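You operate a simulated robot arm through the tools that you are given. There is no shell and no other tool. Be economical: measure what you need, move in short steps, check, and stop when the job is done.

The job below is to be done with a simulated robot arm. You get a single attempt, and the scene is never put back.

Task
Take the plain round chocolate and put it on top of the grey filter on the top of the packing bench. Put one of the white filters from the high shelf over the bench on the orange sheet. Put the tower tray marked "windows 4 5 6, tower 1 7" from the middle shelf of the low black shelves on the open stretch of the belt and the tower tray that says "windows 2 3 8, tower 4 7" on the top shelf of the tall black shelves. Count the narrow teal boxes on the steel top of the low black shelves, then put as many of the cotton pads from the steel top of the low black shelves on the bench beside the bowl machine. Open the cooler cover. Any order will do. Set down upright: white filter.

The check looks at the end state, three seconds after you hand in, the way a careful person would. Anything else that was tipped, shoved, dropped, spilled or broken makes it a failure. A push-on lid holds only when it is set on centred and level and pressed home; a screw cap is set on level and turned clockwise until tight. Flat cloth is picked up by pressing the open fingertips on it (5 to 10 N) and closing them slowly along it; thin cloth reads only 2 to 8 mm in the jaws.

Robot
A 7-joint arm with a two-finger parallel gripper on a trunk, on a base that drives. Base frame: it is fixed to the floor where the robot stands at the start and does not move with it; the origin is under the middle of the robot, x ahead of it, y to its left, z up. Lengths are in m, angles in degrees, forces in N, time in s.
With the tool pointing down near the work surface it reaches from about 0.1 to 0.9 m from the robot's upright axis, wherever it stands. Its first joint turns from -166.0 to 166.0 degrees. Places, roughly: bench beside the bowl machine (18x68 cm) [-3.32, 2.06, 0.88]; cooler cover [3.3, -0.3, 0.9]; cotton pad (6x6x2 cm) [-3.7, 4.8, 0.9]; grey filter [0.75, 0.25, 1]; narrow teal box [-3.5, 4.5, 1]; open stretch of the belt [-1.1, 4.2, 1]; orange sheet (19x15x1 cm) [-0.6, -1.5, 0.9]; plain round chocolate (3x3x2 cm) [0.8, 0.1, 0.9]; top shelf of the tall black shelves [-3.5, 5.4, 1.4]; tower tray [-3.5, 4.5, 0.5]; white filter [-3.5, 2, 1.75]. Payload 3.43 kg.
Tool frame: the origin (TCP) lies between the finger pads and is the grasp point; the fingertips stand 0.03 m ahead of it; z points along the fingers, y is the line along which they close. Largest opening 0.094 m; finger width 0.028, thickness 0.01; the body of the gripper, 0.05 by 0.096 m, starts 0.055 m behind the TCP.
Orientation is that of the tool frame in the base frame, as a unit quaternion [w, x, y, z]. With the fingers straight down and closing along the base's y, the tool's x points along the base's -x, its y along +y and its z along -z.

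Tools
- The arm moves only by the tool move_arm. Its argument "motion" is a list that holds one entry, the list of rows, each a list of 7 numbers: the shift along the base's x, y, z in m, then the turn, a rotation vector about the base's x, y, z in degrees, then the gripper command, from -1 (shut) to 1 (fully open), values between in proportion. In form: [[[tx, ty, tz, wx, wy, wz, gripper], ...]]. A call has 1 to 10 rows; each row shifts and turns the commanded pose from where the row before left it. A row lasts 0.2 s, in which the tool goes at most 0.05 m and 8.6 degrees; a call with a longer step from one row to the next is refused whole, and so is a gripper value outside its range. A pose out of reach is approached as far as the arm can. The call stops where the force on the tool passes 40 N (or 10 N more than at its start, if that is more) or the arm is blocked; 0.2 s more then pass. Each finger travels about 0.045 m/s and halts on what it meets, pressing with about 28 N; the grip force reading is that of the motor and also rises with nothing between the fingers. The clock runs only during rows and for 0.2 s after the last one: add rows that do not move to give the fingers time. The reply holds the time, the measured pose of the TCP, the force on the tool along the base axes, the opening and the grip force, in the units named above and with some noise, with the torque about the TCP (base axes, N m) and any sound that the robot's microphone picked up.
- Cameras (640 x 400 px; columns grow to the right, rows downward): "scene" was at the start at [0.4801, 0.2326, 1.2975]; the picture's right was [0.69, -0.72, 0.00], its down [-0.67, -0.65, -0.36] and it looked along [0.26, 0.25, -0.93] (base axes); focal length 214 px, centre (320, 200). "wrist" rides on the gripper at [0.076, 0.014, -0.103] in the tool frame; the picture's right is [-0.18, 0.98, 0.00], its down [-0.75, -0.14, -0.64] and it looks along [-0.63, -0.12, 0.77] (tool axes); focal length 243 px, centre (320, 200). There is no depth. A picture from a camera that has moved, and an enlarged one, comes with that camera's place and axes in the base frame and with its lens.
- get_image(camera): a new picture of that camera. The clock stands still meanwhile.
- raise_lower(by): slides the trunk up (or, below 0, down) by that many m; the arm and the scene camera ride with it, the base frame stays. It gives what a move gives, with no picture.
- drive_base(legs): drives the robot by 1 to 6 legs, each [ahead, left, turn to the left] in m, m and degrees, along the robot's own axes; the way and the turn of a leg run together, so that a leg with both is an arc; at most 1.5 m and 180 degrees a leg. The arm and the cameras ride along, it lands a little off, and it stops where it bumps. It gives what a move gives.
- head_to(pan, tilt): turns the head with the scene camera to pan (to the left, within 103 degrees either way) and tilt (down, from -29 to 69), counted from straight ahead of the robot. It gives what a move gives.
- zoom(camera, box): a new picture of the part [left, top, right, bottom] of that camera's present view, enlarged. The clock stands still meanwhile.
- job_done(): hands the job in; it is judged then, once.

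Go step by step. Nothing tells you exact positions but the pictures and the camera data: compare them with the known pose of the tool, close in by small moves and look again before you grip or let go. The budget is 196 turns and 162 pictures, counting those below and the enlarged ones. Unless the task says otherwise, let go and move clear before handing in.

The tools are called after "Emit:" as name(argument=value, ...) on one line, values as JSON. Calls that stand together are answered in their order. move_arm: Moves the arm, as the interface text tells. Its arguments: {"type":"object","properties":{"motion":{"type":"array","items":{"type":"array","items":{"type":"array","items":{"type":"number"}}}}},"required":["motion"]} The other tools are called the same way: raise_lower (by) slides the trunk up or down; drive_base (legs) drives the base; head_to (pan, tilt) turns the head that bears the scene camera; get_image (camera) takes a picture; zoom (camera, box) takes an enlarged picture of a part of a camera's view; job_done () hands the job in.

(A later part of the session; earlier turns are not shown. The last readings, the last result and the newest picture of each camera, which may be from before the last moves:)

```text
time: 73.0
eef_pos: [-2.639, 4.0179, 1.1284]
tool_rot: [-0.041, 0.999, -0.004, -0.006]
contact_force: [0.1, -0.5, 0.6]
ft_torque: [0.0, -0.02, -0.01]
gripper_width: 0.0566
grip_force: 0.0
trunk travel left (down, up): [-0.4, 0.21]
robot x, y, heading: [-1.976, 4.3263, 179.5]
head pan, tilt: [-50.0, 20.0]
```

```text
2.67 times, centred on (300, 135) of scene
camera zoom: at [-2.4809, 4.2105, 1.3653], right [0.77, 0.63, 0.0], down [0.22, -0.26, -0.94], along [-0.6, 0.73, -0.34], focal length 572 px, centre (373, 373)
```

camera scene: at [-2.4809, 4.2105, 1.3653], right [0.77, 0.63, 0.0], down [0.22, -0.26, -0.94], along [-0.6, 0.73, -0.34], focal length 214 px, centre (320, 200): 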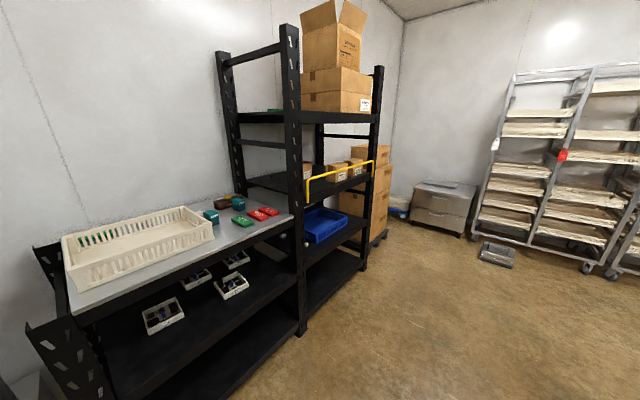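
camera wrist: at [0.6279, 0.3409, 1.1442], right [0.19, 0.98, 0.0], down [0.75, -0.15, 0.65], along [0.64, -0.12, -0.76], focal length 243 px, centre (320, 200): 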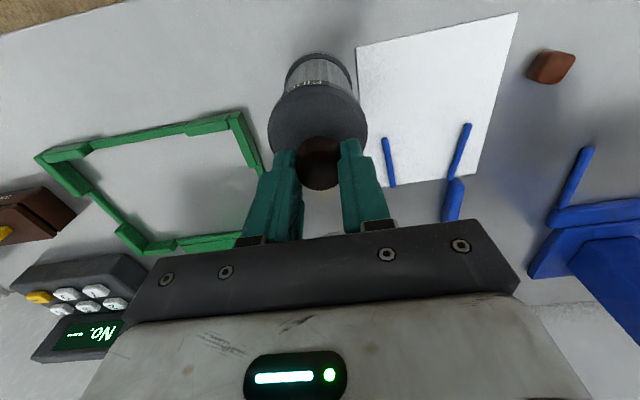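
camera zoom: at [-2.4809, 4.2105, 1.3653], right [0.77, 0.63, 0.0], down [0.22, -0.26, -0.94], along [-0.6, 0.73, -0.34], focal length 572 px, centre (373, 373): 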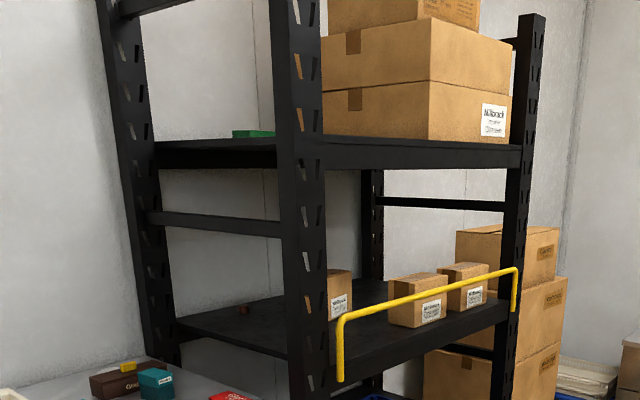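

I see two teal boxes and maybe pads behind. I'll strafe right, approach, raise the trunk and look down on the steel top.

Emit:
drive_base(legs=[[0, -0.45, 0], [0.5, 0, 0]])

Emit:
raise_lower(by=0.21)

Emit:
head_to(pan=0, tilt=50)

Emit:
get_image(camera="scene")

Emit:
get_image(camera="wrist")

```text
time: 78.2
eef_pos: [-3.138, 4.4764, 1.1295]
tool_rot: [-0.041, 0.999, -0.007, -0.005]
contact_force: [0.3, -0.3, 0.2]
ft_torque: [-0.01, -0.02, 0.01]
gripper_width: 0.0565
grip_force: 0.1
trunk travel left (down, up): [-0.4, 0.21]
robot x, y, heading: [-2.4763, 4.7838, 179.1]
head pan, tilt: [-50.0, 20.0]
```

```text
time: 80.5
eef_pos: [-3.1388, 4.4761, 1.3397]
tool_rot: [-0.041, 0.999, -0.007, -0.005]
contact_force: [0.3, 0.0, -0.1]
ft_torque: [-0.03, -0.01, 0.0]
gripper_width: 0.0563
grip_force: 0.1
trunk travel left (down, up): [-0.61, 0.0]
robot x, y, heading: [-2.4696, 4.7861, 178.7]
head pan, tilt: [-50.0, 20.0]
```

```text
time: 81.7
eef_pos: [-3.1374, 4.475, 1.3397]
tool_rot: [-0.041, 0.999, -0.008, -0.005]
contact_force: [-0.5, -0.1, 0.1]
ft_torque: [0.02, 0.02, 0.02]
gripper_width: 0.0563
grip_force: 0.0
trunk travel left (down, up): [-0.61, 0.0]
robot x, y, heading: [-2.4704, 4.7852, 179.0]
head pan, tilt: [0.0, 50.0]
```

```text
122 pictures are left
camera scene: at [-2.9972, 4.597, 1.5297], right [0.02, 1.0, 0.0], down [0.77, -0.01, -0.64], along [-0.64, 0.01, -0.77], focal length 214 px, centre (320, 200)
```

scene: 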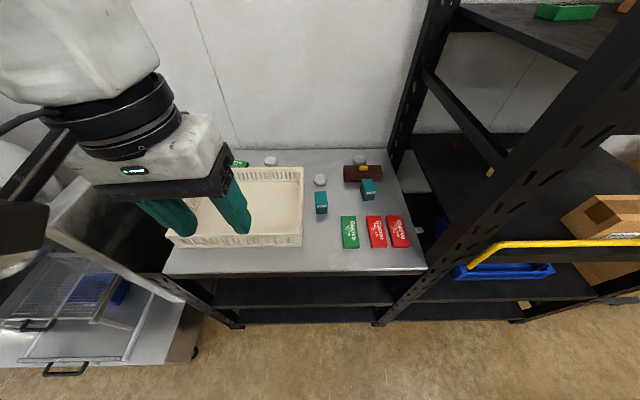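

```text
121 pictures are left
camera wrist: at [-3.061, 4.4528, 1.4401], right [-0.2, -0.98, -0.08], down [-0.75, 0.1, 0.66], along [-0.64, 0.19, -0.75], focal length 243 px, centre (320, 200)
```

wrist: 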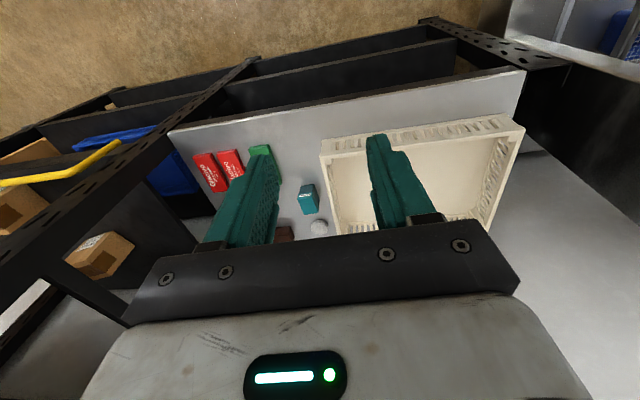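

Emit:
zoom(camera="scene", box=[220, 140, 430, 280])

Emit:
zoom(camera="wrist", box=[170, 60, 540, 270])

```text
2.86 times, centred on (325, 210) of scene
camera zoom: at [-2.9972, 4.597, 1.5297], right [0.02, 1.0, 0.0], down [0.77, -0.01, -0.64], along [-0.64, 0.01, -0.77], focal length 613 px, centre (306, 171)
```

zoom: 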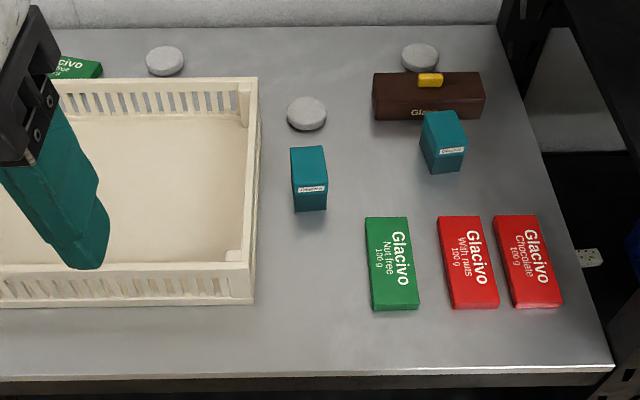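

```text
1.73 times, centred on (355, 165) of wrist
camera zoom: at [-3.061, 4.4528, 1.4401], right [-0.2, -0.98, -0.08], down [-0.75, 0.1, 0.66], along [-0.64, 0.19, -0.75], focal length 420 px, centre (260, 260)
```

zoom: 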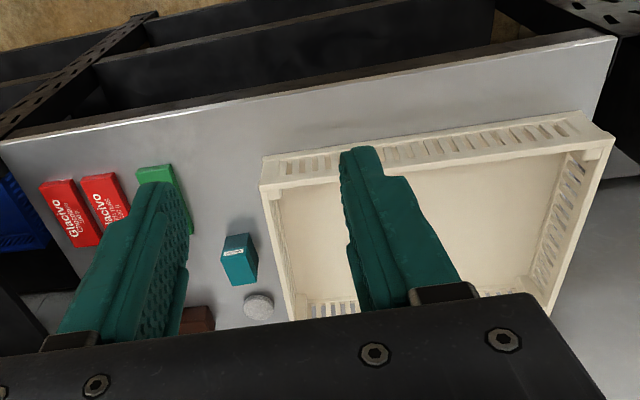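

Two teal boxes so far and three pads, with a hidden area behind the crate. I'll move closer with the arm lane in line with the middle pad and check behind the crate.

Emit:
drive_base(legs=[[0, -0.12, 0.9], [0.36, 0, 0]])

Emit:
head_to(pan=0, tilt=60)

Emit:
get_image(camera="scene")

Emit:
get_image(camera="wrist")

```text
time: 84.8
eef_pos: [-3.4892, 4.5858, 1.3397]
tool_rot: [-0.04, 0.999, 0.002, -0.006]
contact_force: [-1.0, 0.6, 0.1]
ft_torque: [0.0, -0.04, -0.01]
gripper_width: 0.0564
grip_force: 0.0
trunk travel left (down, up): [-0.61, 0.0]
robot x, y, heading: [-2.8315, 4.91, 180.0]
head pan, tilt: [0.0, 50.0]
```

```text
time: 85.5
eef_pos: [-3.4882, 4.5851, 1.3393]
tool_rot: [-0.042, 0.999, 0.001, -0.005]
contact_force: [-0.4, 0.2, 0.0]
ft_torque: [0.04, 0.01, -0.01]
gripper_width: 0.0565
grip_force: 0.0
trunk travel left (down, up): [-0.61, 0.0]
robot x, y, heading: [-2.8305, 4.9064, 180.2]
head pan, tilt: [0.0, 60.0]
```

```text
118 pictures are left
camera scene: at [-3.3404, 4.7087, 1.5172], right [0.0, 1.0, 0.0], down [0.87, 0.0, -0.5], along [-0.5, 0.0, -0.87], focal length 214 px, centre (320, 200)
```

scene: 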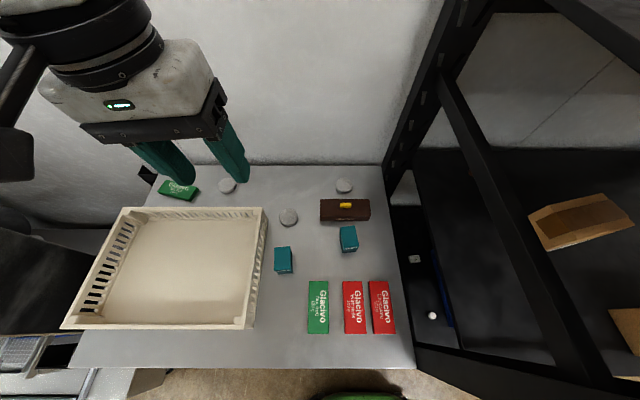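

```text
117 pictures are left
camera wrist: at [-3.412, 4.5634, 1.44], right [-0.18, -0.98, -0.08], down [-0.75, 0.09, 0.66], along [-0.64, 0.18, -0.75], focal length 243 px, centre (320, 200)
```

wrist: 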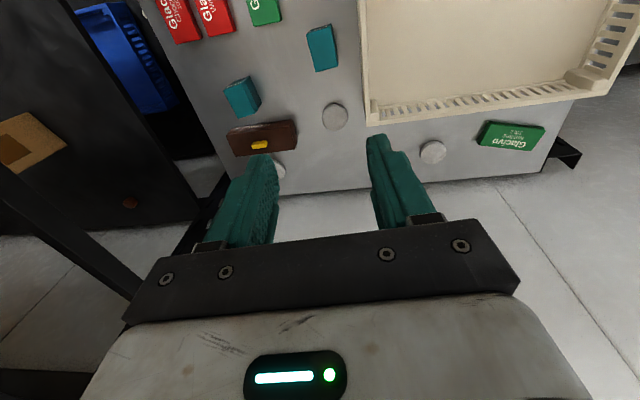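

Whole top is visible: exactly 2 teal boxes, so 2 pads. I take the middle pad first at about (-3.625, 4.611), yawing the fingers 45° to clear the crate.

Emit:
move_arm(motion=[[[-0.017, 0.003, -0.036, -0.6, -0.1, -5.6, 0.7], [-0.017, 0.003, -0.036, -0.6, -0.1, -5.6, 0.7], [-0.017, 0.003, -0.036, -0.6, -0.1, -5.6, 0.7], [-0.017, 0.003, -0.036, -0.6, -0.1, -5.6, 0.7], [-0.017, 0.003, -0.036, -0.6, -0.1, -5.6, 0.7], [-0.017, 0.003, -0.036, -0.6, -0.1, -5.6, 0.7], [-0.017, 0.003, -0.036, -0.6, -0.1, -5.6, 0.7], [-0.018, 0.004, -0.036, -0.6, -0.1, -5.6, 0.7]]])

Emit:
get_image(camera="wrist")

Emit:
get_image(camera="scene")

```text
time: 87.3
eef_pos: [-3.6273, 4.609, 1.0497]
tool_rot: [0.002, 0.925, -0.38, 0.018]
contact_force: [0.0, 0.4, 0.4]
ft_torque: [0.0, 0.01, -0.01]
gripper_width: 0.0799
grip_force: 0.1
trunk travel left (down, up): [-0.61, 0.0]
robot x, y, heading: [-2.8274, 4.9014, 180.1]
head pan, tilt: [0.0, 60.0]
```

```text
116 pictures are left
camera wrist: at [-3.5866, 4.5476, 1.1556], right [-0.82, -0.57, -0.02], down [-0.46, 0.64, 0.62], along [-0.34, 0.52, -0.79], focal length 243 px, centre (320, 200)
```

wrist: 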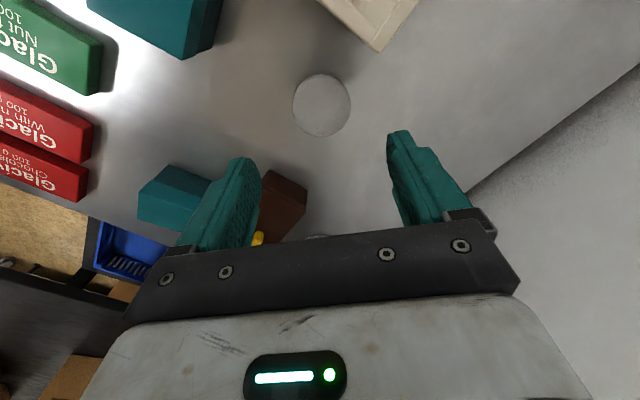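

```text
115 pictures are left
camera scene: at [-3.3404, 4.7086, 1.5172], right [0.0, 1.0, 0.0], down [0.87, 0.0, -0.5], along [-0.5, 0.0, -0.87], focal length 214 px, centre (320, 200)
```

scene: 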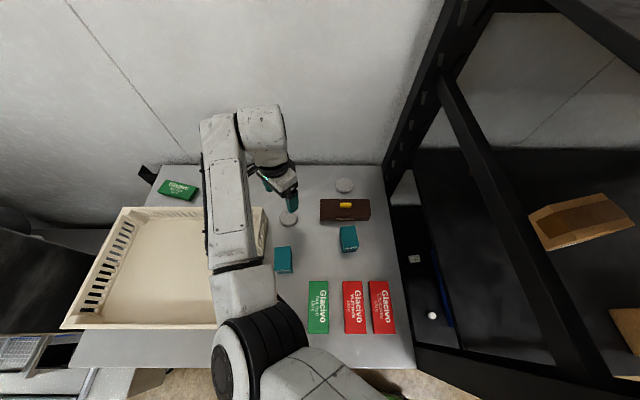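

Pad is centred between the fingers. Descending carefully.

Emit:
move_arm(motion=[[[0.001, 0.002, -0.045, 0, 0, 0, 0.7], [0, 0, -0.035, 0, 0, 0, 0.7], [0, 0, -0.012, 0, 0, 0, 0.7], [0, 0, -0.01, 0, 0, 0, 0.7], [0, 0, -0.006, 0, 0, 0, 0.7], [0, 0, -0.005, 0, 0, 0, 0.7], [0, 0, -0.004, 0, 0, 0, 0.7], [0, 0, -0.004, 0, 0, 0, 0.7]]])

Emit:
get_image(camera="wrist")

```text
time: 89.1
eef_pos: [-3.6246, 4.6122, 0.9303]
tool_rot: [0.002, 0.925, -0.379, 0.018]
contact_force: [1.4, 0.2, 2.7]
ft_torque: [-0.06, 0.09, 0.01]
gripper_width: 0.0795
grip_force: 0.0
trunk travel left (down, up): [-0.61, 0.0]
robot x, y, heading: [-2.8292, 4.9092, 179.9]
head pan, tilt: [0.0, 60.0]
```

```text
114 pictures are left
camera wrist: at [-3.5846, 4.5508, 1.0362], right [-0.82, -0.57, -0.02], down [-0.46, 0.64, 0.62], along [-0.34, 0.52, -0.79], focal length 243 px, centre (320, 200)
```

wrist: 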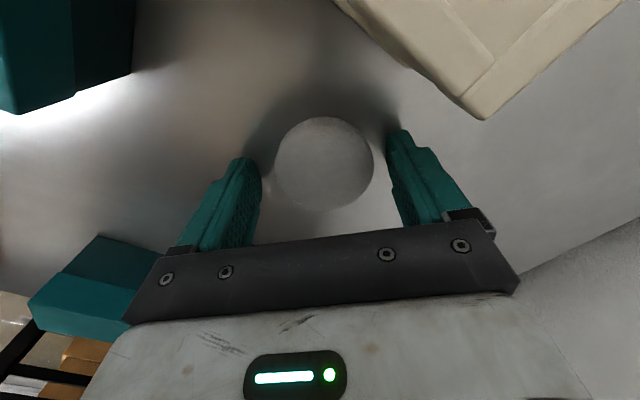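

Emit:
move_arm(motion=[[[0, 0, 0.002, 0, 0, 0, 0.4], [0, 0, 0, 0, 0, 0, 0.1], [0, 0, 0, 0, 0, 0, -0.2], [0, 0, 0, 0, 0, 0, -0.2], [0, 0, 0, 0, 0, 0, -0.2], [0, 0, 0.03, 0, 0, 0, -0.2], [0, 0, 0.04, 0, 0, 0, -0.2], [0, 0, 0.04, 0, 0, 0, -0.2], [0, 0, 0.04, 0, 0, 0, -0.2]]])

Emit:
get_image(camera="wrist")

```text
time: 91.1
eef_pos: [-3.6239, 4.6132, 1.0816]
tool_rot: [0.001, 0.925, -0.379, 0.018]
contact_force: [0.7, 0.6, 0.5]
ft_torque: [0.01, 0.01, -0.02]
gripper_width: 0.0528
grip_force: 28.2
trunk travel left (down, up): [-0.61, 0.0]
robot x, y, heading: [-2.8327, 4.9063, 180.2]
head pan, tilt: [0.0, 60.0]
```

```text
113 pictures are left
camera wrist: at [-3.5841, 4.553, 1.1873], right [-0.82, -0.57, -0.02], down [-0.46, 0.64, 0.62], along [-0.34, 0.52, -0.79], focal length 243 px, centre (320, 200)
```

wrist: 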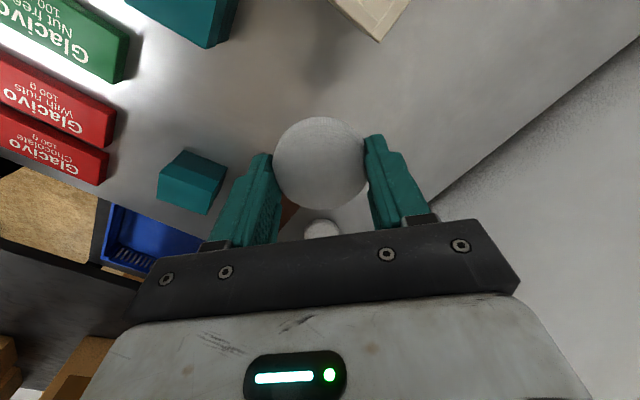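

Pad held. Back out, strafe left to the bowl-machine bench, and approach it.

Emit:
drive_base(legs=[[-0.72, 0, 0], [0, 1.3, 0], [0, 1.2, 0]])

Emit:
head_to(pan=10, tilt=40)

Emit:
get_image(camera="scene")

```text
time: 106.9
eef_pos: [-2.8747, 2.102, 1.0818]
tool_rot: [-0.001, 0.928, -0.373, 0.018]
contact_force: [-0.2, 0.1, -0.6]
ft_torque: [0.01, -0.01, -0.03]
gripper_width: 0.0542
grip_force: 27.9
trunk travel left (down, up): [-0.61, 0.0]
robot x, y, heading: [-2.0828, 2.4016, -179.2]
head pan, tilt: [0.0, 60.0]
```

```text
time: 107.7
eef_pos: [-2.8738, 2.1013, 1.0817]
tool_rot: [0.001, 0.928, -0.373, 0.017]
contact_force: [-0.7, 0.0, 0.2]
ft_torque: [0.0, 0.01, 0.02]
gripper_width: 0.0543
grip_force: 28.1
trunk travel left (down, up): [-0.61, 0.0]
robot x, y, heading: [-2.0825, 2.402, -179.3]
head pan, tilt: [10.0, 40.0]
```

```text
112 pictures are left
camera scene: at [-2.6078, 2.1852, 1.5438], right [-0.19, 0.98, 0.0], down [0.63, 0.12, -0.77], along [-0.75, -0.14, -0.64], focal length 214 px, centre (320, 200)
```

scene: 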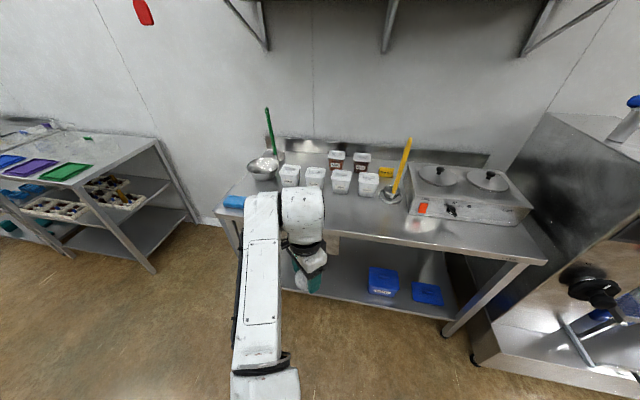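

Emit:
drive_base(legs=[[0.43, 0, 0]])

Emit:
get_image(camera="wrist")

Emit:
get_image(camera="scene")

```text
time: 110.3
eef_pos: [-3.3057, 2.0951, 1.0819]
tool_rot: [0.0, 0.928, -0.373, 0.018]
contact_force: [0.4, 0.3, 0.4]
ft_torque: [0.03, -0.02, -0.01]
gripper_width: 0.0545
grip_force: 28.2
trunk travel left (down, up): [-0.61, 0.0]
robot x, y, heading: [-2.5134, 2.3977, -179.2]
head pan, tilt: [10.0, 40.0]
```

```text
111 pictures are left
camera wrist: at [-3.2637, 2.0341, 1.1872], right [-0.81, -0.58, -0.02], down [-0.47, 0.63, 0.62], along [-0.35, 0.51, -0.79], focal length 243 px, centre (320, 200)
```

wrist: 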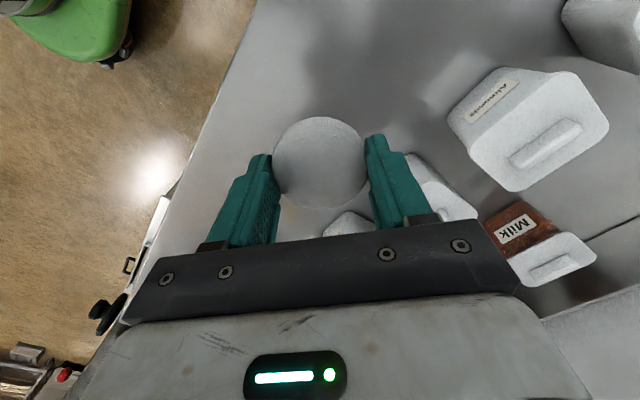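

```text
110 pictures are left
camera scene: at [-3.0391, 2.1789, 1.5439], right [-0.19, 0.98, 0.0], down [0.63, 0.12, -0.77], along [-0.75, -0.14, -0.64], focal length 214 px, centre (320, 200)
```

scene: 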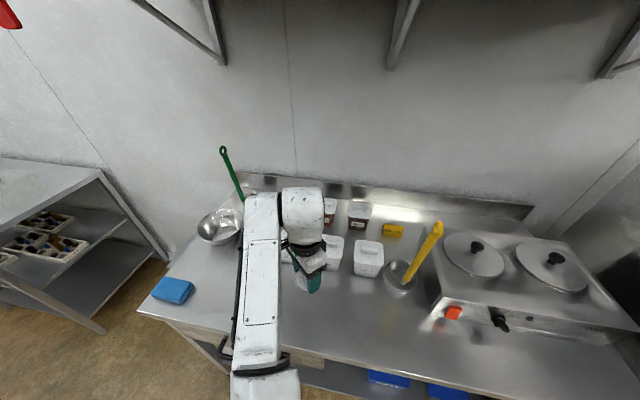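

Over a free spot in front of the jars. Lowering to set the pad down.

Emit:
move_arm(motion=[[[0, 0, -0.045, 0, 0, 0, -0.2], [0, 0, -0.045, 0, 0, 0, -0.2], [0, 0, -0.04, 0, 0, 0, -0.2], [0, 0, -0.02, 0, 0, 0, -0.2], [0, 0, -0.01, 0, 0, 0, -0.2], [0, 0, -0.006, 0, 0, 0, -0.2], [0, 0, -0.005, 0, 0, 0, -0.2], [0, 0, -0.004, 0, 0, 0, -0.2], [0, 0, 0, 0, 0, 0, -0.2]]])

Emit:
get_image(camera="wrist")

```text
time: 112.5
eef_pos: [-3.3064, 2.0938, 0.9111]
tool_rot: [0.002, 0.928, -0.372, 0.015]
contact_force: [9.5, 4.6, 17.9]
ft_torque: [0.11, -0.34, -0.01]
gripper_width: 0.0545
grip_force: 28.3
trunk travel left (down, up): [-0.61, 0.0]
robot x, y, heading: [-2.5125, 2.3971, -179.2]
head pan, tilt: [10.0, 40.0]
stopped in row 9: the force on the tool passed its limit at 41 N (the readings are from after the stop); the commanded pose is now the measured one
```

```text
109 pictures are left
camera wrist: at [-3.2643, 2.0336, 1.0163], right [-0.81, -0.58, -0.01], down [-0.46, 0.63, 0.62], along [-0.35, 0.51, -0.78], focal length 243 px, centre (320, 200)
```

wrist: 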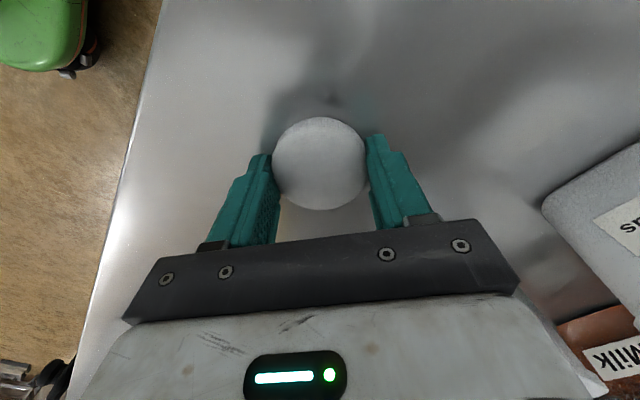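

On the bench. Release and lift.

Emit:
move_arm(motion=[[[0, 0, 0.001, 0, 0, 0, -0.2], [0, 0, 0, 0, 0, 0, 0.2], [0, 0, 0, 0, 0, 0, 0.6], [0, 0, 0, 0, 0, 0, 0.6], [0, 0, 0.02, 0, 0, 0, 0.6], [0, 0, 0.04, 0, 0, 0, 0.6], [0, 0, 0.045, 0, 0, 0, 0.6], [0, 0, 0.045, 0, 0, 0, 0.6], [0, 0, 0.045, 0, 0, 0, 0.6]]])

Emit:
get_image(camera="wrist")

```text
time: 114.5
eef_pos: [-3.3056, 2.0945, 1.1048]
tool_rot: [0.001, 0.928, -0.373, 0.016]
contact_force: [-0.5, 0.4, 0.1]
ft_torque: [-0.02, -0.02, -0.06]
gripper_width: 0.0751
grip_force: 0.1
trunk travel left (down, up): [-0.61, 0.0]
robot x, y, heading: [-2.5155, 2.3999, -179.5]
head pan, tilt: [10.0, 40.0]
```

```text
108 pictures are left
camera wrist: at [-3.2638, 2.0334, 1.2098], right [-0.81, -0.58, -0.01], down [-0.47, 0.63, 0.62], along [-0.35, 0.51, -0.79], focal length 243 px, centre (320, 200)
```

wrist: 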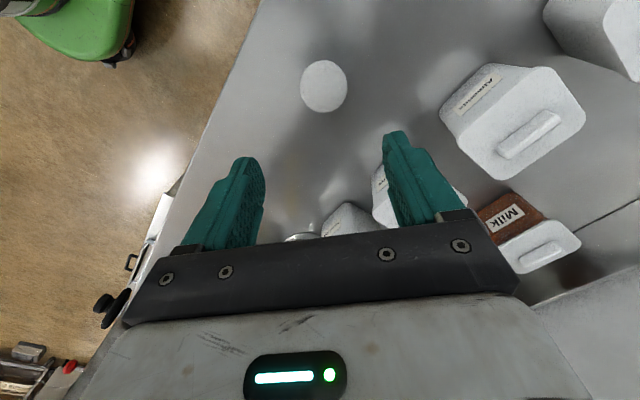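

First pad placed. Back to the low shelves for the second pad (behind the crate).

Emit:
drive_base(legs=[[-0.43, 0, -0.5], [0, -1.2, 0], [0, -1.1, 0], [0.8, 0, 0]])

Emit:
head_to(pan=0, tilt=60)

Emit:
get_image(camera="scene")

Emit:
get_image(camera="wrist")

```text
time: 132.0
eef_pos: [-3.6954, 4.411, 1.1044]
tool_rot: [0.003, 0.926, -0.378, 0.016]
contact_force: [0.1, 0.8, -0.6]
ft_torque: [0.01, 0.0, -0.02]
gripper_width: 0.0754
grip_force: 0.0
trunk travel left (down, up): [-0.61, 0.0]
robot x, y, heading: [-2.8989, 4.7025, -179.9]
head pan, tilt: [10.0, 40.0]
```

```text
time: 132.8
eef_pos: [-3.6958, 4.4093, 1.1043]
tool_rot: [0.002, 0.926, -0.378, 0.016]
contact_force: [0.7, 0.3, -0.2]
ft_torque: [-0.03, -0.03, 0.0]
gripper_width: 0.0749
grip_force: 0.0
trunk travel left (down, up): [-0.61, 0.0]
robot x, y, heading: [-2.8992, 4.7007, -180.1]
head pan, tilt: [0.0, 60.0]
```

```text
107 pictures are left
camera scene: at [-3.4109, 4.507, 1.5172], right [0.0, 1.0, 0.0], down [0.87, 0.0, -0.5], along [-0.5, 0.0, -0.87], focal length 214 px, centre (320, 200)
```

scene: 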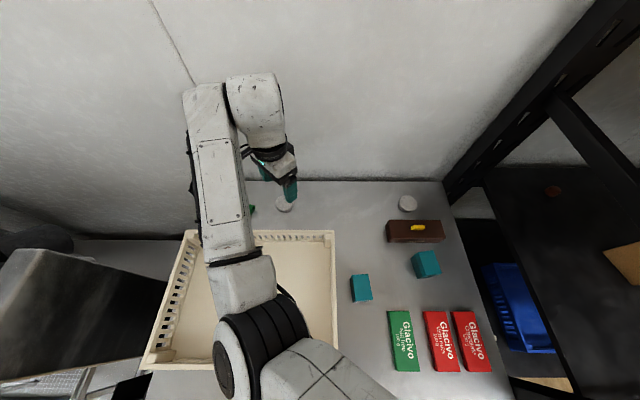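

```text
106 pictures are left
camera wrist: at [-3.6545, 4.3488, 1.2099], right [-0.82, -0.57, -0.01], down [-0.46, 0.64, 0.62], along [-0.35, 0.51, -0.78], focal length 243 px, centre (320, 200)
```

wrist: 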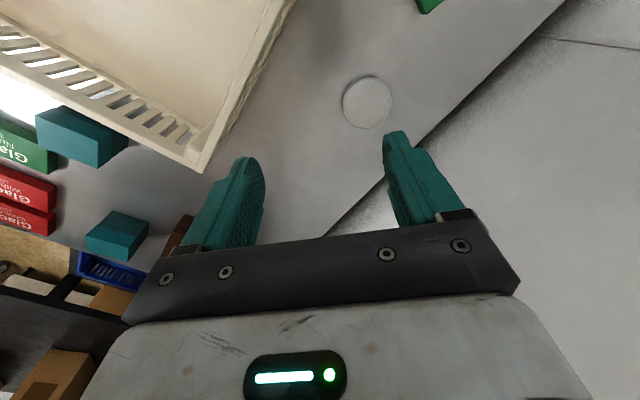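

Emit:
move_arm(motion=[[[-0.025, -0.01, 0, 0, 0, 0, 0.6], [-0.026, -0.01, -0.02, 0, 0, 0, 0.6], [0, 0, -0.04, 0, 0, 0, 0.6], [0, 0, -0.04, 0, 0, 0, 0.6], [0, 0, -0.04, 0, 0, 0, 0.6], [0, 0, 0, 0, 0, 0, 0.6]]])

Emit:
get_image(camera="wrist")

```text
time: 134.2
eef_pos: [-3.7475, 4.3891, 0.9659]
tool_rot: [0.003, 0.926, -0.378, 0.016]
contact_force: [-0.1, -0.2, -0.4]
ft_torque: [0.01, 0.01, 0.03]
gripper_width: 0.0753
grip_force: 0.0
trunk travel left (down, up): [-0.61, 0.0]
robot x, y, heading: [-2.9009, 4.7057, -179.7]
head pan, tilt: [0.0, 60.0]
```

```text
105 pictures are left
camera wrist: at [-3.7062, 4.3285, 1.0699], right [-0.82, -0.57, -0.01], down [-0.46, 0.64, 0.62], along [-0.35, 0.51, -0.79], focal length 243 px, centre (320, 200)
```

wrist: 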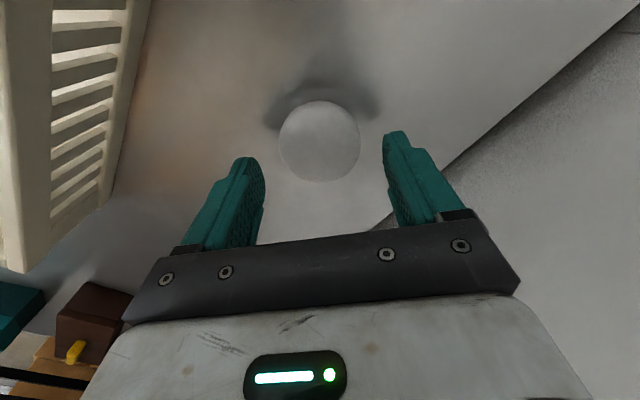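

Centred. Final descent, grip and lift.

Emit:
move_arm(motion=[[[0, 0, -0.02, 0, 0, 0, 0.6], [0, 0, -0.014, 0, 0, 0, 0.6], [0, 0, 0, 0, 0, 0, 0.3], [0, 0, 0, 0, 0, 0, -0.2], [0, 0, 0, 0, 0, 0, -0.2], [0, 0, 0, 0, 0, 0, -0.2], [0, 0, 0.03, 0, 0, 0, -0.2], [0, 0, 0.04, 0, 0, 0, -0.2], [0, 0, 0.045, 0, 0, 0, -0.2], [0, 0, 0.045, 0, 0, 0, -0.2]]])

Emit:
get_image(camera="wrist")

```text
time: 136.4
eef_pos: [-3.7462, 4.3906, 1.0906]
tool_rot: [0.002, 0.926, -0.378, 0.017]
contact_force: [-0.4, -0.1, -0.5]
ft_torque: [-0.03, -0.01, 0.02]
gripper_width: 0.0535
grip_force: 28.0
trunk travel left (down, up): [-0.61, 0.0]
robot x, y, heading: [-2.8999, 4.7049, -179.9]
head pan, tilt: [0.0, 60.0]
```

```text
104 pictures are left
camera wrist: at [-3.7044, 4.3293, 1.196], right [-0.82, -0.57, -0.01], down [-0.46, 0.64, 0.62], along [-0.35, 0.51, -0.78], focal length 243 px, centre (320, 200)
```

wrist: 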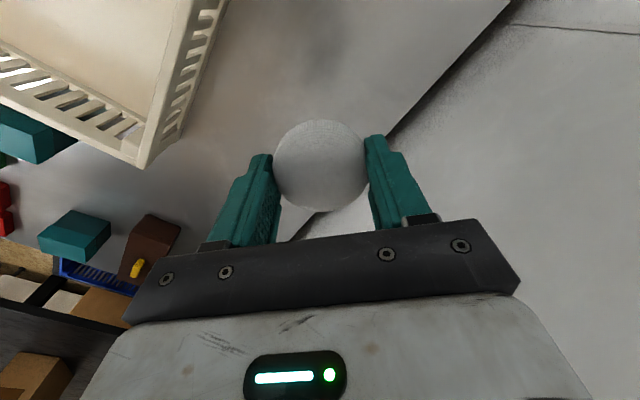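

Emit:
drive_base(legs=[[-0.79, 0, 0], [0, 1.1, 0], [0, 1.05, 0], [0.34, 0, 0]])

Emit:
get_image(camera="wrist")

Emit:
get_image(camera="scene")

```text
time: 152.7
eef_pos: [-3.2983, 2.252, 1.0908]
tool_rot: [0.003, 0.925, -0.381, 0.017]
contact_force: [0.9, 0.5, -0.1]
ft_torque: [-0.02, 0.0, 0.01]
gripper_width: 0.0542
grip_force: 28.0
trunk travel left (down, up): [-0.61, 0.0]
robot x, y, heading: [-2.4505, 2.5605, 179.7]
head pan, tilt: [0.0, 60.0]
```

```text
103 pictures are left
camera wrist: at [-3.2577, 2.1892, 1.1959], right [-0.82, -0.57, -0.01], down [-0.45, 0.64, 0.62], along [-0.34, 0.52, -0.78], focal length 243 px, centre (320, 200)
```

wrist: 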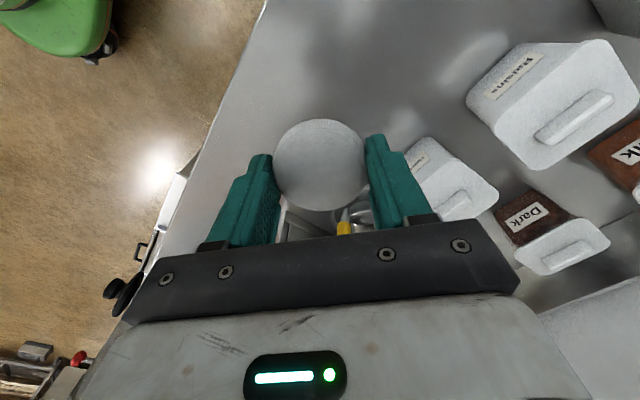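

```text
102 pictures are left
camera scene: at [-2.963, 2.3656, 1.5171], right [0.0, 1.0, 0.0], down [0.87, 0.0, -0.5], along [-0.5, 0.0, -0.87], focal length 214 px, centre (320, 200)
```

scene: 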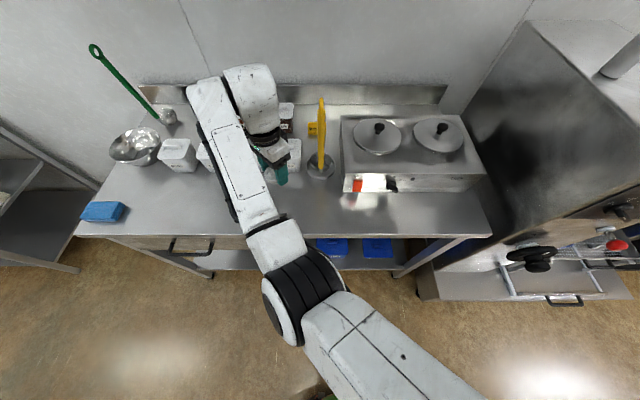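

Emit:
move_arm(motion=[[[-0.01, 0, -0.045, 0, 0, 0, -0.2], [0, 0, -0.045, 0, 0, 0, -0.2], [0, 0, -0.045, 0, 0, 0, -0.2], [0, 0, -0.025, 0, 0, 0, -0.2], [0, 0, -0.008, 0, 0, 0, -0.2], [0, 0, -0.006, 0, 0, 0, -0.2], [0, 0, -0.004, 0, 0, 0, -0.2], [0, 0, 0, 0, 0, 0, -0.2]]])

Emit:
get_image(camera="wrist")

```text
time: 154.5
eef_pos: [-3.3101, 2.2498, 0.9125]
tool_rot: [0.003, 0.925, -0.38, 0.017]
contact_force: [-0.4, 0.0, 0.2]
ft_torque: [0.01, 0.03, 0.01]
gripper_width: 0.0543
grip_force: 28.0
trunk travel left (down, up): [-0.61, 0.0]
robot x, y, heading: [-2.4521, 2.5589, 179.8]
head pan, tilt: [0.0, 60.0]
```

```text
101 pictures are left
camera wrist: at [-3.2674, 2.1893, 1.0182], right [-0.82, -0.57, -0.01], down [-0.45, 0.64, 0.62], along [-0.34, 0.51, -0.79], focal length 243 px, centre (320, 200)
```

wrist: 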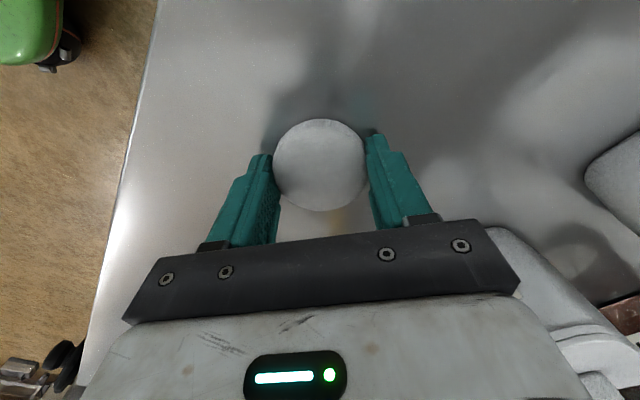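

Emit:
move_arm(motion=[[[0, 0, -0.002, 0, 0, 0, -0.2], [0, 0, 0, 0, 0, 0, 0.2], [0, 0, 0, 0, 0, 0, 0.6], [0, 0, 0, 0, 0, 0, 0.6], [0, 0, 0.02, 0, 0, 0, 0.6], [0, 0, 0.04, 0, 0, 0, 0.6], [0, 0, 0.045, 0, 0, 0, 0.6], [0, 0, 0.045, 0, 0, 0, 0.6], [0, 0, 0.045, 0, 0, 0, 0.6]]])

Emit:
get_image(camera="wrist")

Emit:
drive_base(legs=[[-0.5, 0, 0]])

Emit:
head_to(pan=10, tilt=5)

Emit:
get_image(camera="scene")

```text
time: 156.5
eef_pos: [-3.3093, 2.2494, 1.1053]
tool_rot: [0.002, 0.925, -0.38, 0.016]
contact_force: [1.2, -0.1, 0.1]
ft_torque: [0.01, 0.02, 0.03]
gripper_width: 0.0751
grip_force: 0.0
trunk travel left (down, up): [-0.61, 0.0]
robot x, y, heading: [-2.4531, 2.5536, 179.9]
head pan, tilt: [0.0, 60.0]
```

```text
100 pictures are left
camera wrist: at [-3.2676, 2.1883, 1.2108], right [-0.82, -0.57, -0.01], down [-0.45, 0.64, 0.62], along [-0.34, 0.52, -0.78], focal length 243 px, centre (320, 200)
```

wrist: 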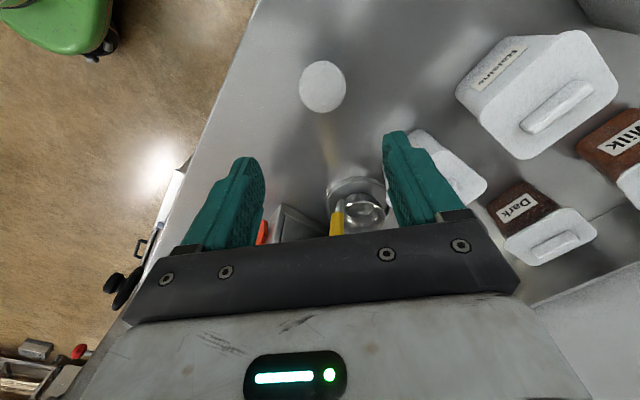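

```text
time: 159.5
eef_pos: [-2.8069, 2.248, 1.1049]
tool_rot: [0.003, 0.925, -0.38, 0.015]
contact_force: [0.2, -0.2, 0.1]
ft_torque: [0.0, 0.04, 0.01]
gripper_width: 0.0752
grip_force: 0.0
trunk travel left (down, up): [-0.61, 0.0]
robot x, y, heading: [-1.9496, 2.5605, 179.9]
head pan, tilt: [0.0, 60.0]
```

```text
time: 160.7
eef_pos: [-2.8075, 2.2479, 1.1057]
tool_rot: [0.003, 0.925, -0.38, 0.015]
contact_force: [0.1, -0.3, -0.4]
ft_torque: [-0.02, -0.04, 0.03]
gripper_width: 0.0752
grip_force: 0.1
trunk travel left (down, up): [-0.61, 0.0]
robot x, y, heading: [-1.9506, 2.5606, 179.7]
head pan, tilt: [10.0, 5.0]
```

```text
99 pictures are left
camera scene: at [-2.4858, 2.348, 1.5995], right [-0.17, 0.99, 0.0], down [0.09, 0.02, -1.0], along [-0.98, -0.17, -0.09], focal length 214 px, centre (320, 200)
```

scene: 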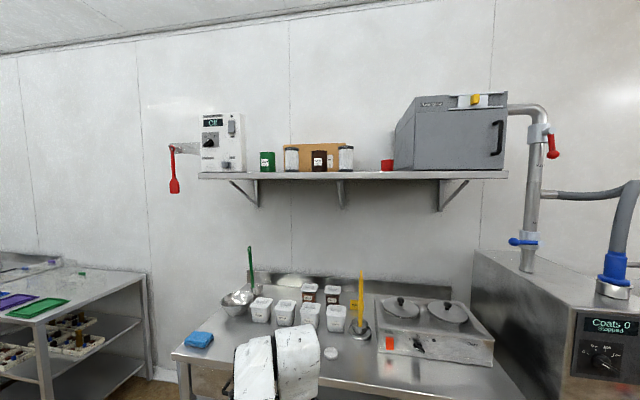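

Both pads placed; filters localised at about (-3.46, 2.05/2.30, 1.68). Now to the tower trays: go to the low shelves, lower the trunk and read the labels.

Emit:
drive_base(legs=[[0, -1.1, 0], [0, -1.0, 0]])

Emit:
raise_lower(by=-0.4)

Emit:
head_to(pan=0, tilt=25)

Emit:
get_image(camera="scene")

Emit:
get_image(camera="wrist")

```text
time: 171.2
eef_pos: [-2.7956, 4.3705, 1.1055]
tool_rot: [0.003, 0.922, -0.388, 0.015]
contact_force: [-0.3, 0.3, 0.0]
ft_torque: [0.01, -0.02, 0.01]
gripper_width: 0.0751
grip_force: 0.1
trunk travel left (down, up): [-0.61, 0.0]
robot x, y, heading: [-1.933, 4.6672, 179.0]
head pan, tilt: [10.0, 5.0]
```

```text
time: 175.0
eef_pos: [-2.797, 4.37, 0.7056]
tool_rot: [0.004, 0.921, -0.388, 0.015]
contact_force: [0.2, -0.7, -0.7]
ft_torque: [0.0, 0.02, 0.0]
gripper_width: 0.0751
grip_force: 0.0
trunk travel left (down, up): [-0.21, 0.4]
robot x, y, heading: [-1.9349, 4.6643, 178.8]
head pan, tilt: [10.0, 5.0]
```

```text
time: 175.8
eef_pos: [-2.7958, 4.3705, 0.7054]
tool_rot: [0.003, 0.921, -0.389, 0.016]
contact_force: [-0.3, -1.0, 0.6]
ft_torque: [0.03, -0.01, 0.01]
gripper_width: 0.0752
grip_force: 0.0
trunk travel left (down, up): [-0.21, 0.4]
robot x, y, heading: [-1.9306, 4.6666, 178.7]
head pan, tilt: [0.0, 25.0]
```

```text
98 pictures are left
camera scene: at [-2.4725, 4.4804, 1.1672], right [0.02, 1.0, 0.0], down [0.42, -0.01, -0.91], along [-0.91, 0.02, -0.42], focal length 214 px, centre (320, 200)
```

scene: 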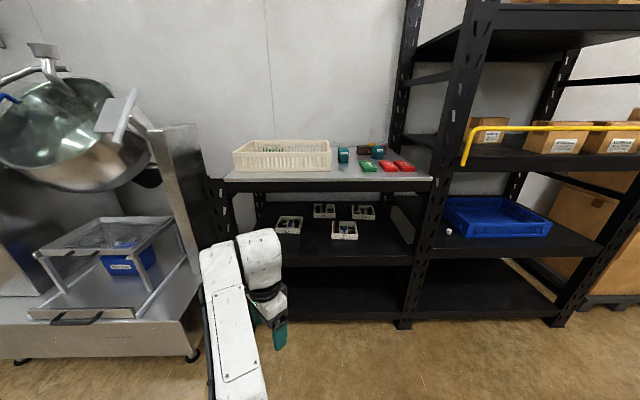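

```text
97 pictures are left
camera wrist: at [-2.7551, 4.3082, 0.8107], right [-0.83, -0.56, -0.01], down [-0.44, 0.65, 0.62], along [-0.34, 0.52, -0.78], focal length 243 px, centre (320, 200)
```

wrist: 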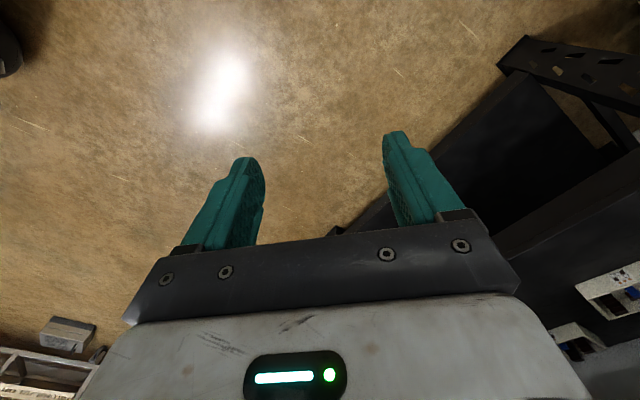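

Emit:
zoom(camera="scene", box=[262, 195, 390, 250])

Emit:
zoom(camera="scene", box=[320, 200, 370, 245])

```text
5.00 times, centred on (326, 222) of scene
camera zoom: at [-2.4725, 4.4804, 1.1672], right [0.02, 1.0, 0.0], down [0.42, -0.01, -0.91], along [-0.91, 0.02, -0.42], focal length 1072 px, centre (290, 88)
```

zoom: 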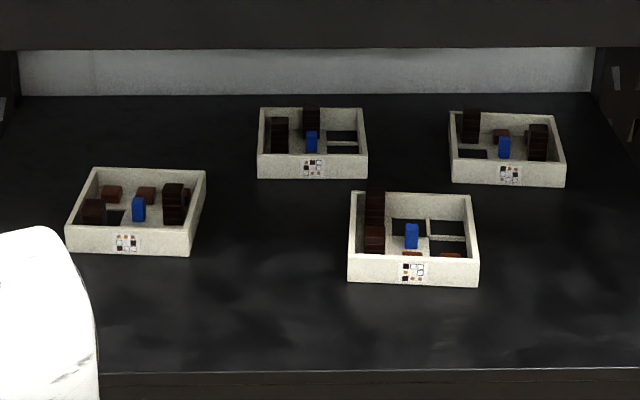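

```text
8.89 times, centred on (345, 222) of scene
camera zoom: at [-2.4725, 4.4804, 1.1672], right [0.02, 1.0, 0.0], down [0.42, -0.01, -0.91], along [-0.91, 0.02, -0.42], focal length 1906 px, centre (98, 0)
```

zoom: 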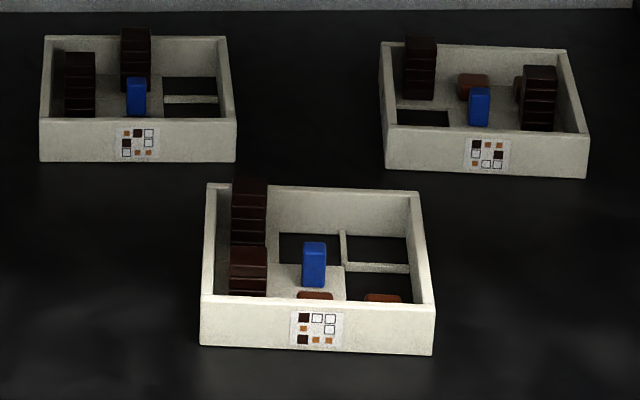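

Emit:
zoom(camera="scene", box=[337, 243, 353, 253])

Emit:
zoom(camera="scene", box=[316, 223, 332, 233])

Emit:
zoom(camera="scene", box=[356, 224, 372, 234])

Emit:
zoom(camera="scene", box=[279, 238, 295, 248])

```text
16.00 times, centred on (345, 248) of scene
camera zoom: at [-2.4725, 4.4804, 1.1672], right [0.02, 1.0, 0.0], down [0.42, -0.01, -0.91], along [-0.91, 0.02, -0.42], focal length 3432 px, centre (-80, -568)
```

zoom: 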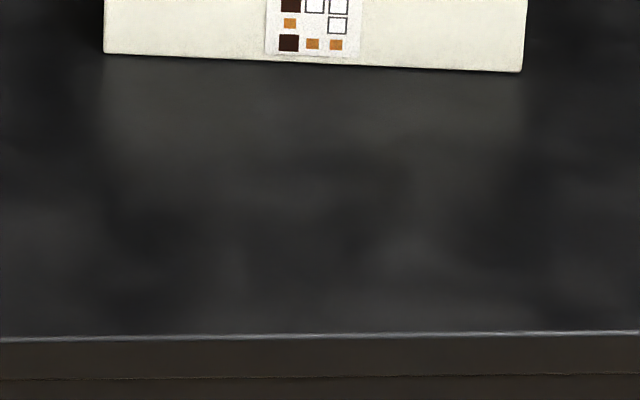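

```text
16.00 times, centred on (324, 228) of scene
camera zoom: at [-2.4725, 4.4804, 1.1672], right [0.02, 1.0, 0.0], down [0.42, -0.01, -0.91], along [-0.91, 0.02, -0.42], focal length 3432 px, centre (256, -248)
```

zoom: 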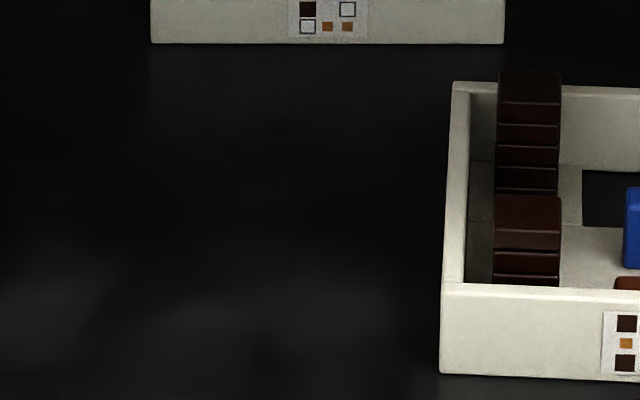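

```text
16.00 times, centred on (364, 229) of scene
camera zoom: at [-2.4725, 4.4804, 1.1672], right [0.02, 1.0, 0.0], down [0.42, -0.01, -0.91], along [-0.91, 0.02, -0.42], focal length 3432 px, centre (-384, -264)
```

zoom: 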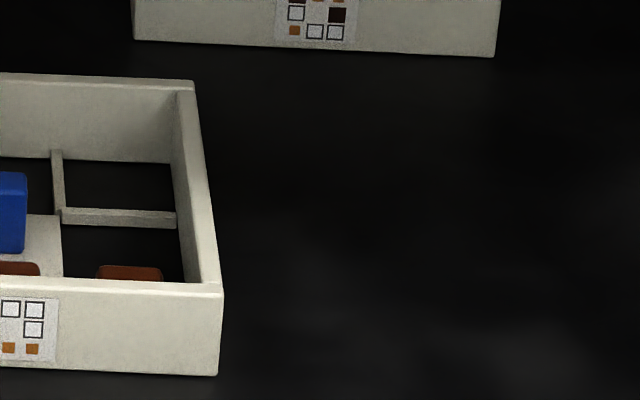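

```text
16.00 times, centred on (287, 243) of scene
camera zoom: at [-2.4725, 4.4804, 1.1672], right [0.02, 1.0, 0.0], down [0.42, -0.01, -0.91], along [-0.91, 0.02, -0.42], focal length 3432 px, centre (848, -488)
```

zoom: 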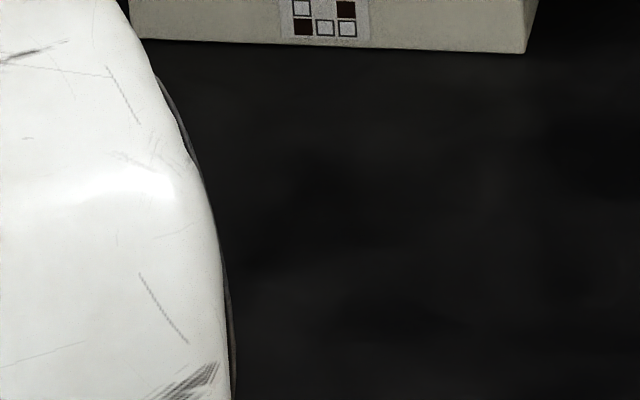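

Decoding the labels (3×3 pictograms, numbered counter‑clockwise from bottom‑left): front-middle tray = "windows 4 5 6, tower 1 7", back-right tray = "windows 2 3 8, tower 4 7". I'd grip the blue pegs with a forward-pitched tool, camera up, so first I test rolling the wrist.

Emit:
move_arm(motion=[[[0, 0, 0.01, 0, 0, -8.4, 0.0], [0, 0, 0.01, 0, 0, -8.4, 0.0], [0, 0, 0.01, 0, 0, -8.4, 0.0], [0, 0, 0.01, 0, 0, -8.4, 0.0], [0, 0, 0.01, 0, 0, -8.4, 0.0], [0, 0, 0, 0, 0, -8.4, 0.0], [0, 0, 0, 0, 0, -8.4, 0.0], [0, 0, 0, 0, 0, -8.4, 0.0], [0, 0, 0, 0, 0, -8.4, 0.0], [0, 0, 0, 0, 0, -8.4, 0.0]]])

Emit:
move_arm(motion=[[[0, 0, 0, 0, 0, -8.4, 0.0], [0, 0, 0, 0, 0, -8.4, 0.0], [0, 0, 0, 0, 0, -8.4, 0.0], [0, 0, 0, 0, 0, -8.4, 0.0], [0, 0, 0, 0, 0, -8.4, 0.0], [0, 0, 0, 0, 0, -8.0, 0.0]]])

Emit:
get_image(camera="scene")

```text
time: 178.0
eef_pos: [-2.7945, 4.3696, 0.7555]
tool_rot: [-0.014, -0.423, 0.906, -0.009]
contact_force: [0.0, 0.2, 0.9]
ft_torque: [-0.02, -0.02, 0.03]
gripper_width: 0.047
grip_force: 0.0
trunk travel left (down, up): [-0.21, 0.4]
robot x, y, heading: [-1.933, 4.6671, 178.9]
head pan, tilt: [0.0, 25.0]
```

```text
time: 179.4
eef_pos: [-2.7941, 4.369, 0.7551]
tool_rot: [-0.015, -0.097, 0.995, -0.005]
contact_force: [-0.4, -0.1, -0.3]
ft_torque: [0.0, 0.04, 0.0]
gripper_width: 0.0469
grip_force: 0.1
out of reach, approached as far as the arm can: row 6
trunk travel left (down, up): [-0.21, 0.4]
robot x, y, heading: [-1.9345, 4.6664, 178.9]
head pan, tilt: [0.0, 25.0]
```

```text
90 pictures are left
camera scene: at [-2.4725, 4.4803, 1.1671], right [0.02, 1.0, 0.0], down [0.42, -0.01, -0.91], along [-0.91, 0.02, -0.42], focal length 214 px, centre (320, 200)
```

scene: 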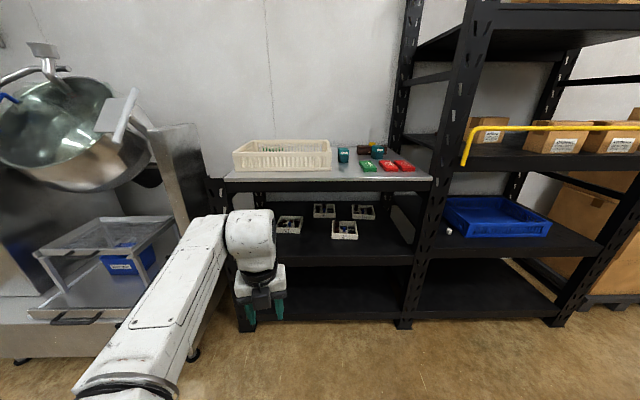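

Nearly full roll achieved (11° short). Now pitch the tool forward ~67° in free space.

Emit:
move_arm(motion=[[[0, 0, 0, 0, 8.4, 0, 0.0], [0, 0, 0, 0, 8.4, 0, 0.0], [0, 0, 0, 0, 8.4, 0, 0.0], [0, 0, 0, 0, 8.4, 0, 0.0], [0, 0, 0, 0, 8.4, 0, 0.0], [0, 0, 0, 0, 8.4, 0, 0.0], [0, 0, 0, 0, 8.4, 0, 0.0], [0, 0, 0, 0, 8.4, 0, 0.0]]])

Emit:
get_image(camera="scene")

Emit:
get_image(camera="wrist")

```text
time: 181.2
eef_pos: [-2.7947, 4.3703, 0.7554]
tool_rot: [-0.564, -0.084, 0.82, 0.05]
contact_force: [-0.2, -0.7, -0.4]
ft_torque: [-0.01, 0.04, 0.03]
gripper_width: 0.0471
grip_force: 0.1
trunk travel left (down, up): [-0.21, 0.4]
robot x, y, heading: [-1.9291, 4.6678, 179.0]
head pan, tilt: [0.0, 25.0]
```

```text
89 pictures are left
camera scene: at [-2.4725, 4.4805, 1.1672], right [0.02, 1.0, 0.0], down [0.42, -0.01, -0.91], along [-0.91, 0.02, -0.42], focal length 214 px, centre (320, 200)
```

scene: 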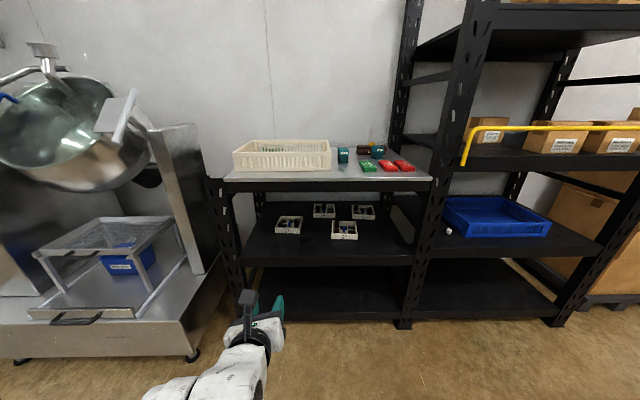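

```text
88 pictures are left
camera wrist: at [-2.7274, 4.3714, 0.8653], right [-0.02, 1.0, 0.0], down [0.87, 0.02, -0.48], along [-0.48, 0.0, -0.87], focal length 243 px, centre (320, 200)
```

wrist: 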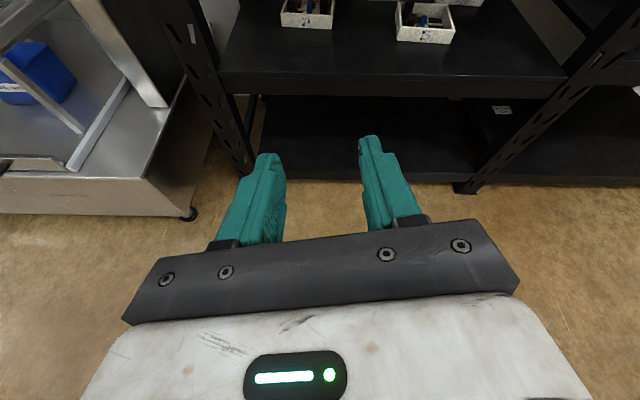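

Emit:
move_arm(motion=[[[0, 0, 0, -5.1, -0.1, -2, 0.0], [0, 0, 0, -5.1, -0.1, -2, 0.0], [0, 0, 0, 0, 0, 0, 0.0]]])

```text
time: 182.0
eef_pos: [-2.7968, 4.3703, 0.7561]
tool_rot: [-0.565, -0.005, 0.825, -0.004]
contact_force: [-0.2, -0.2, -1.1]
ft_torque: [0.04, -0.02, -0.03]
gripper_width: 0.0468
grip_force: 0.0
trunk travel left (down, up): [-0.21, 0.4]
robot x, y, heading: [-1.9352, 4.6691, 179.0]
head pan, tilt: [0.0, 25.0]
```

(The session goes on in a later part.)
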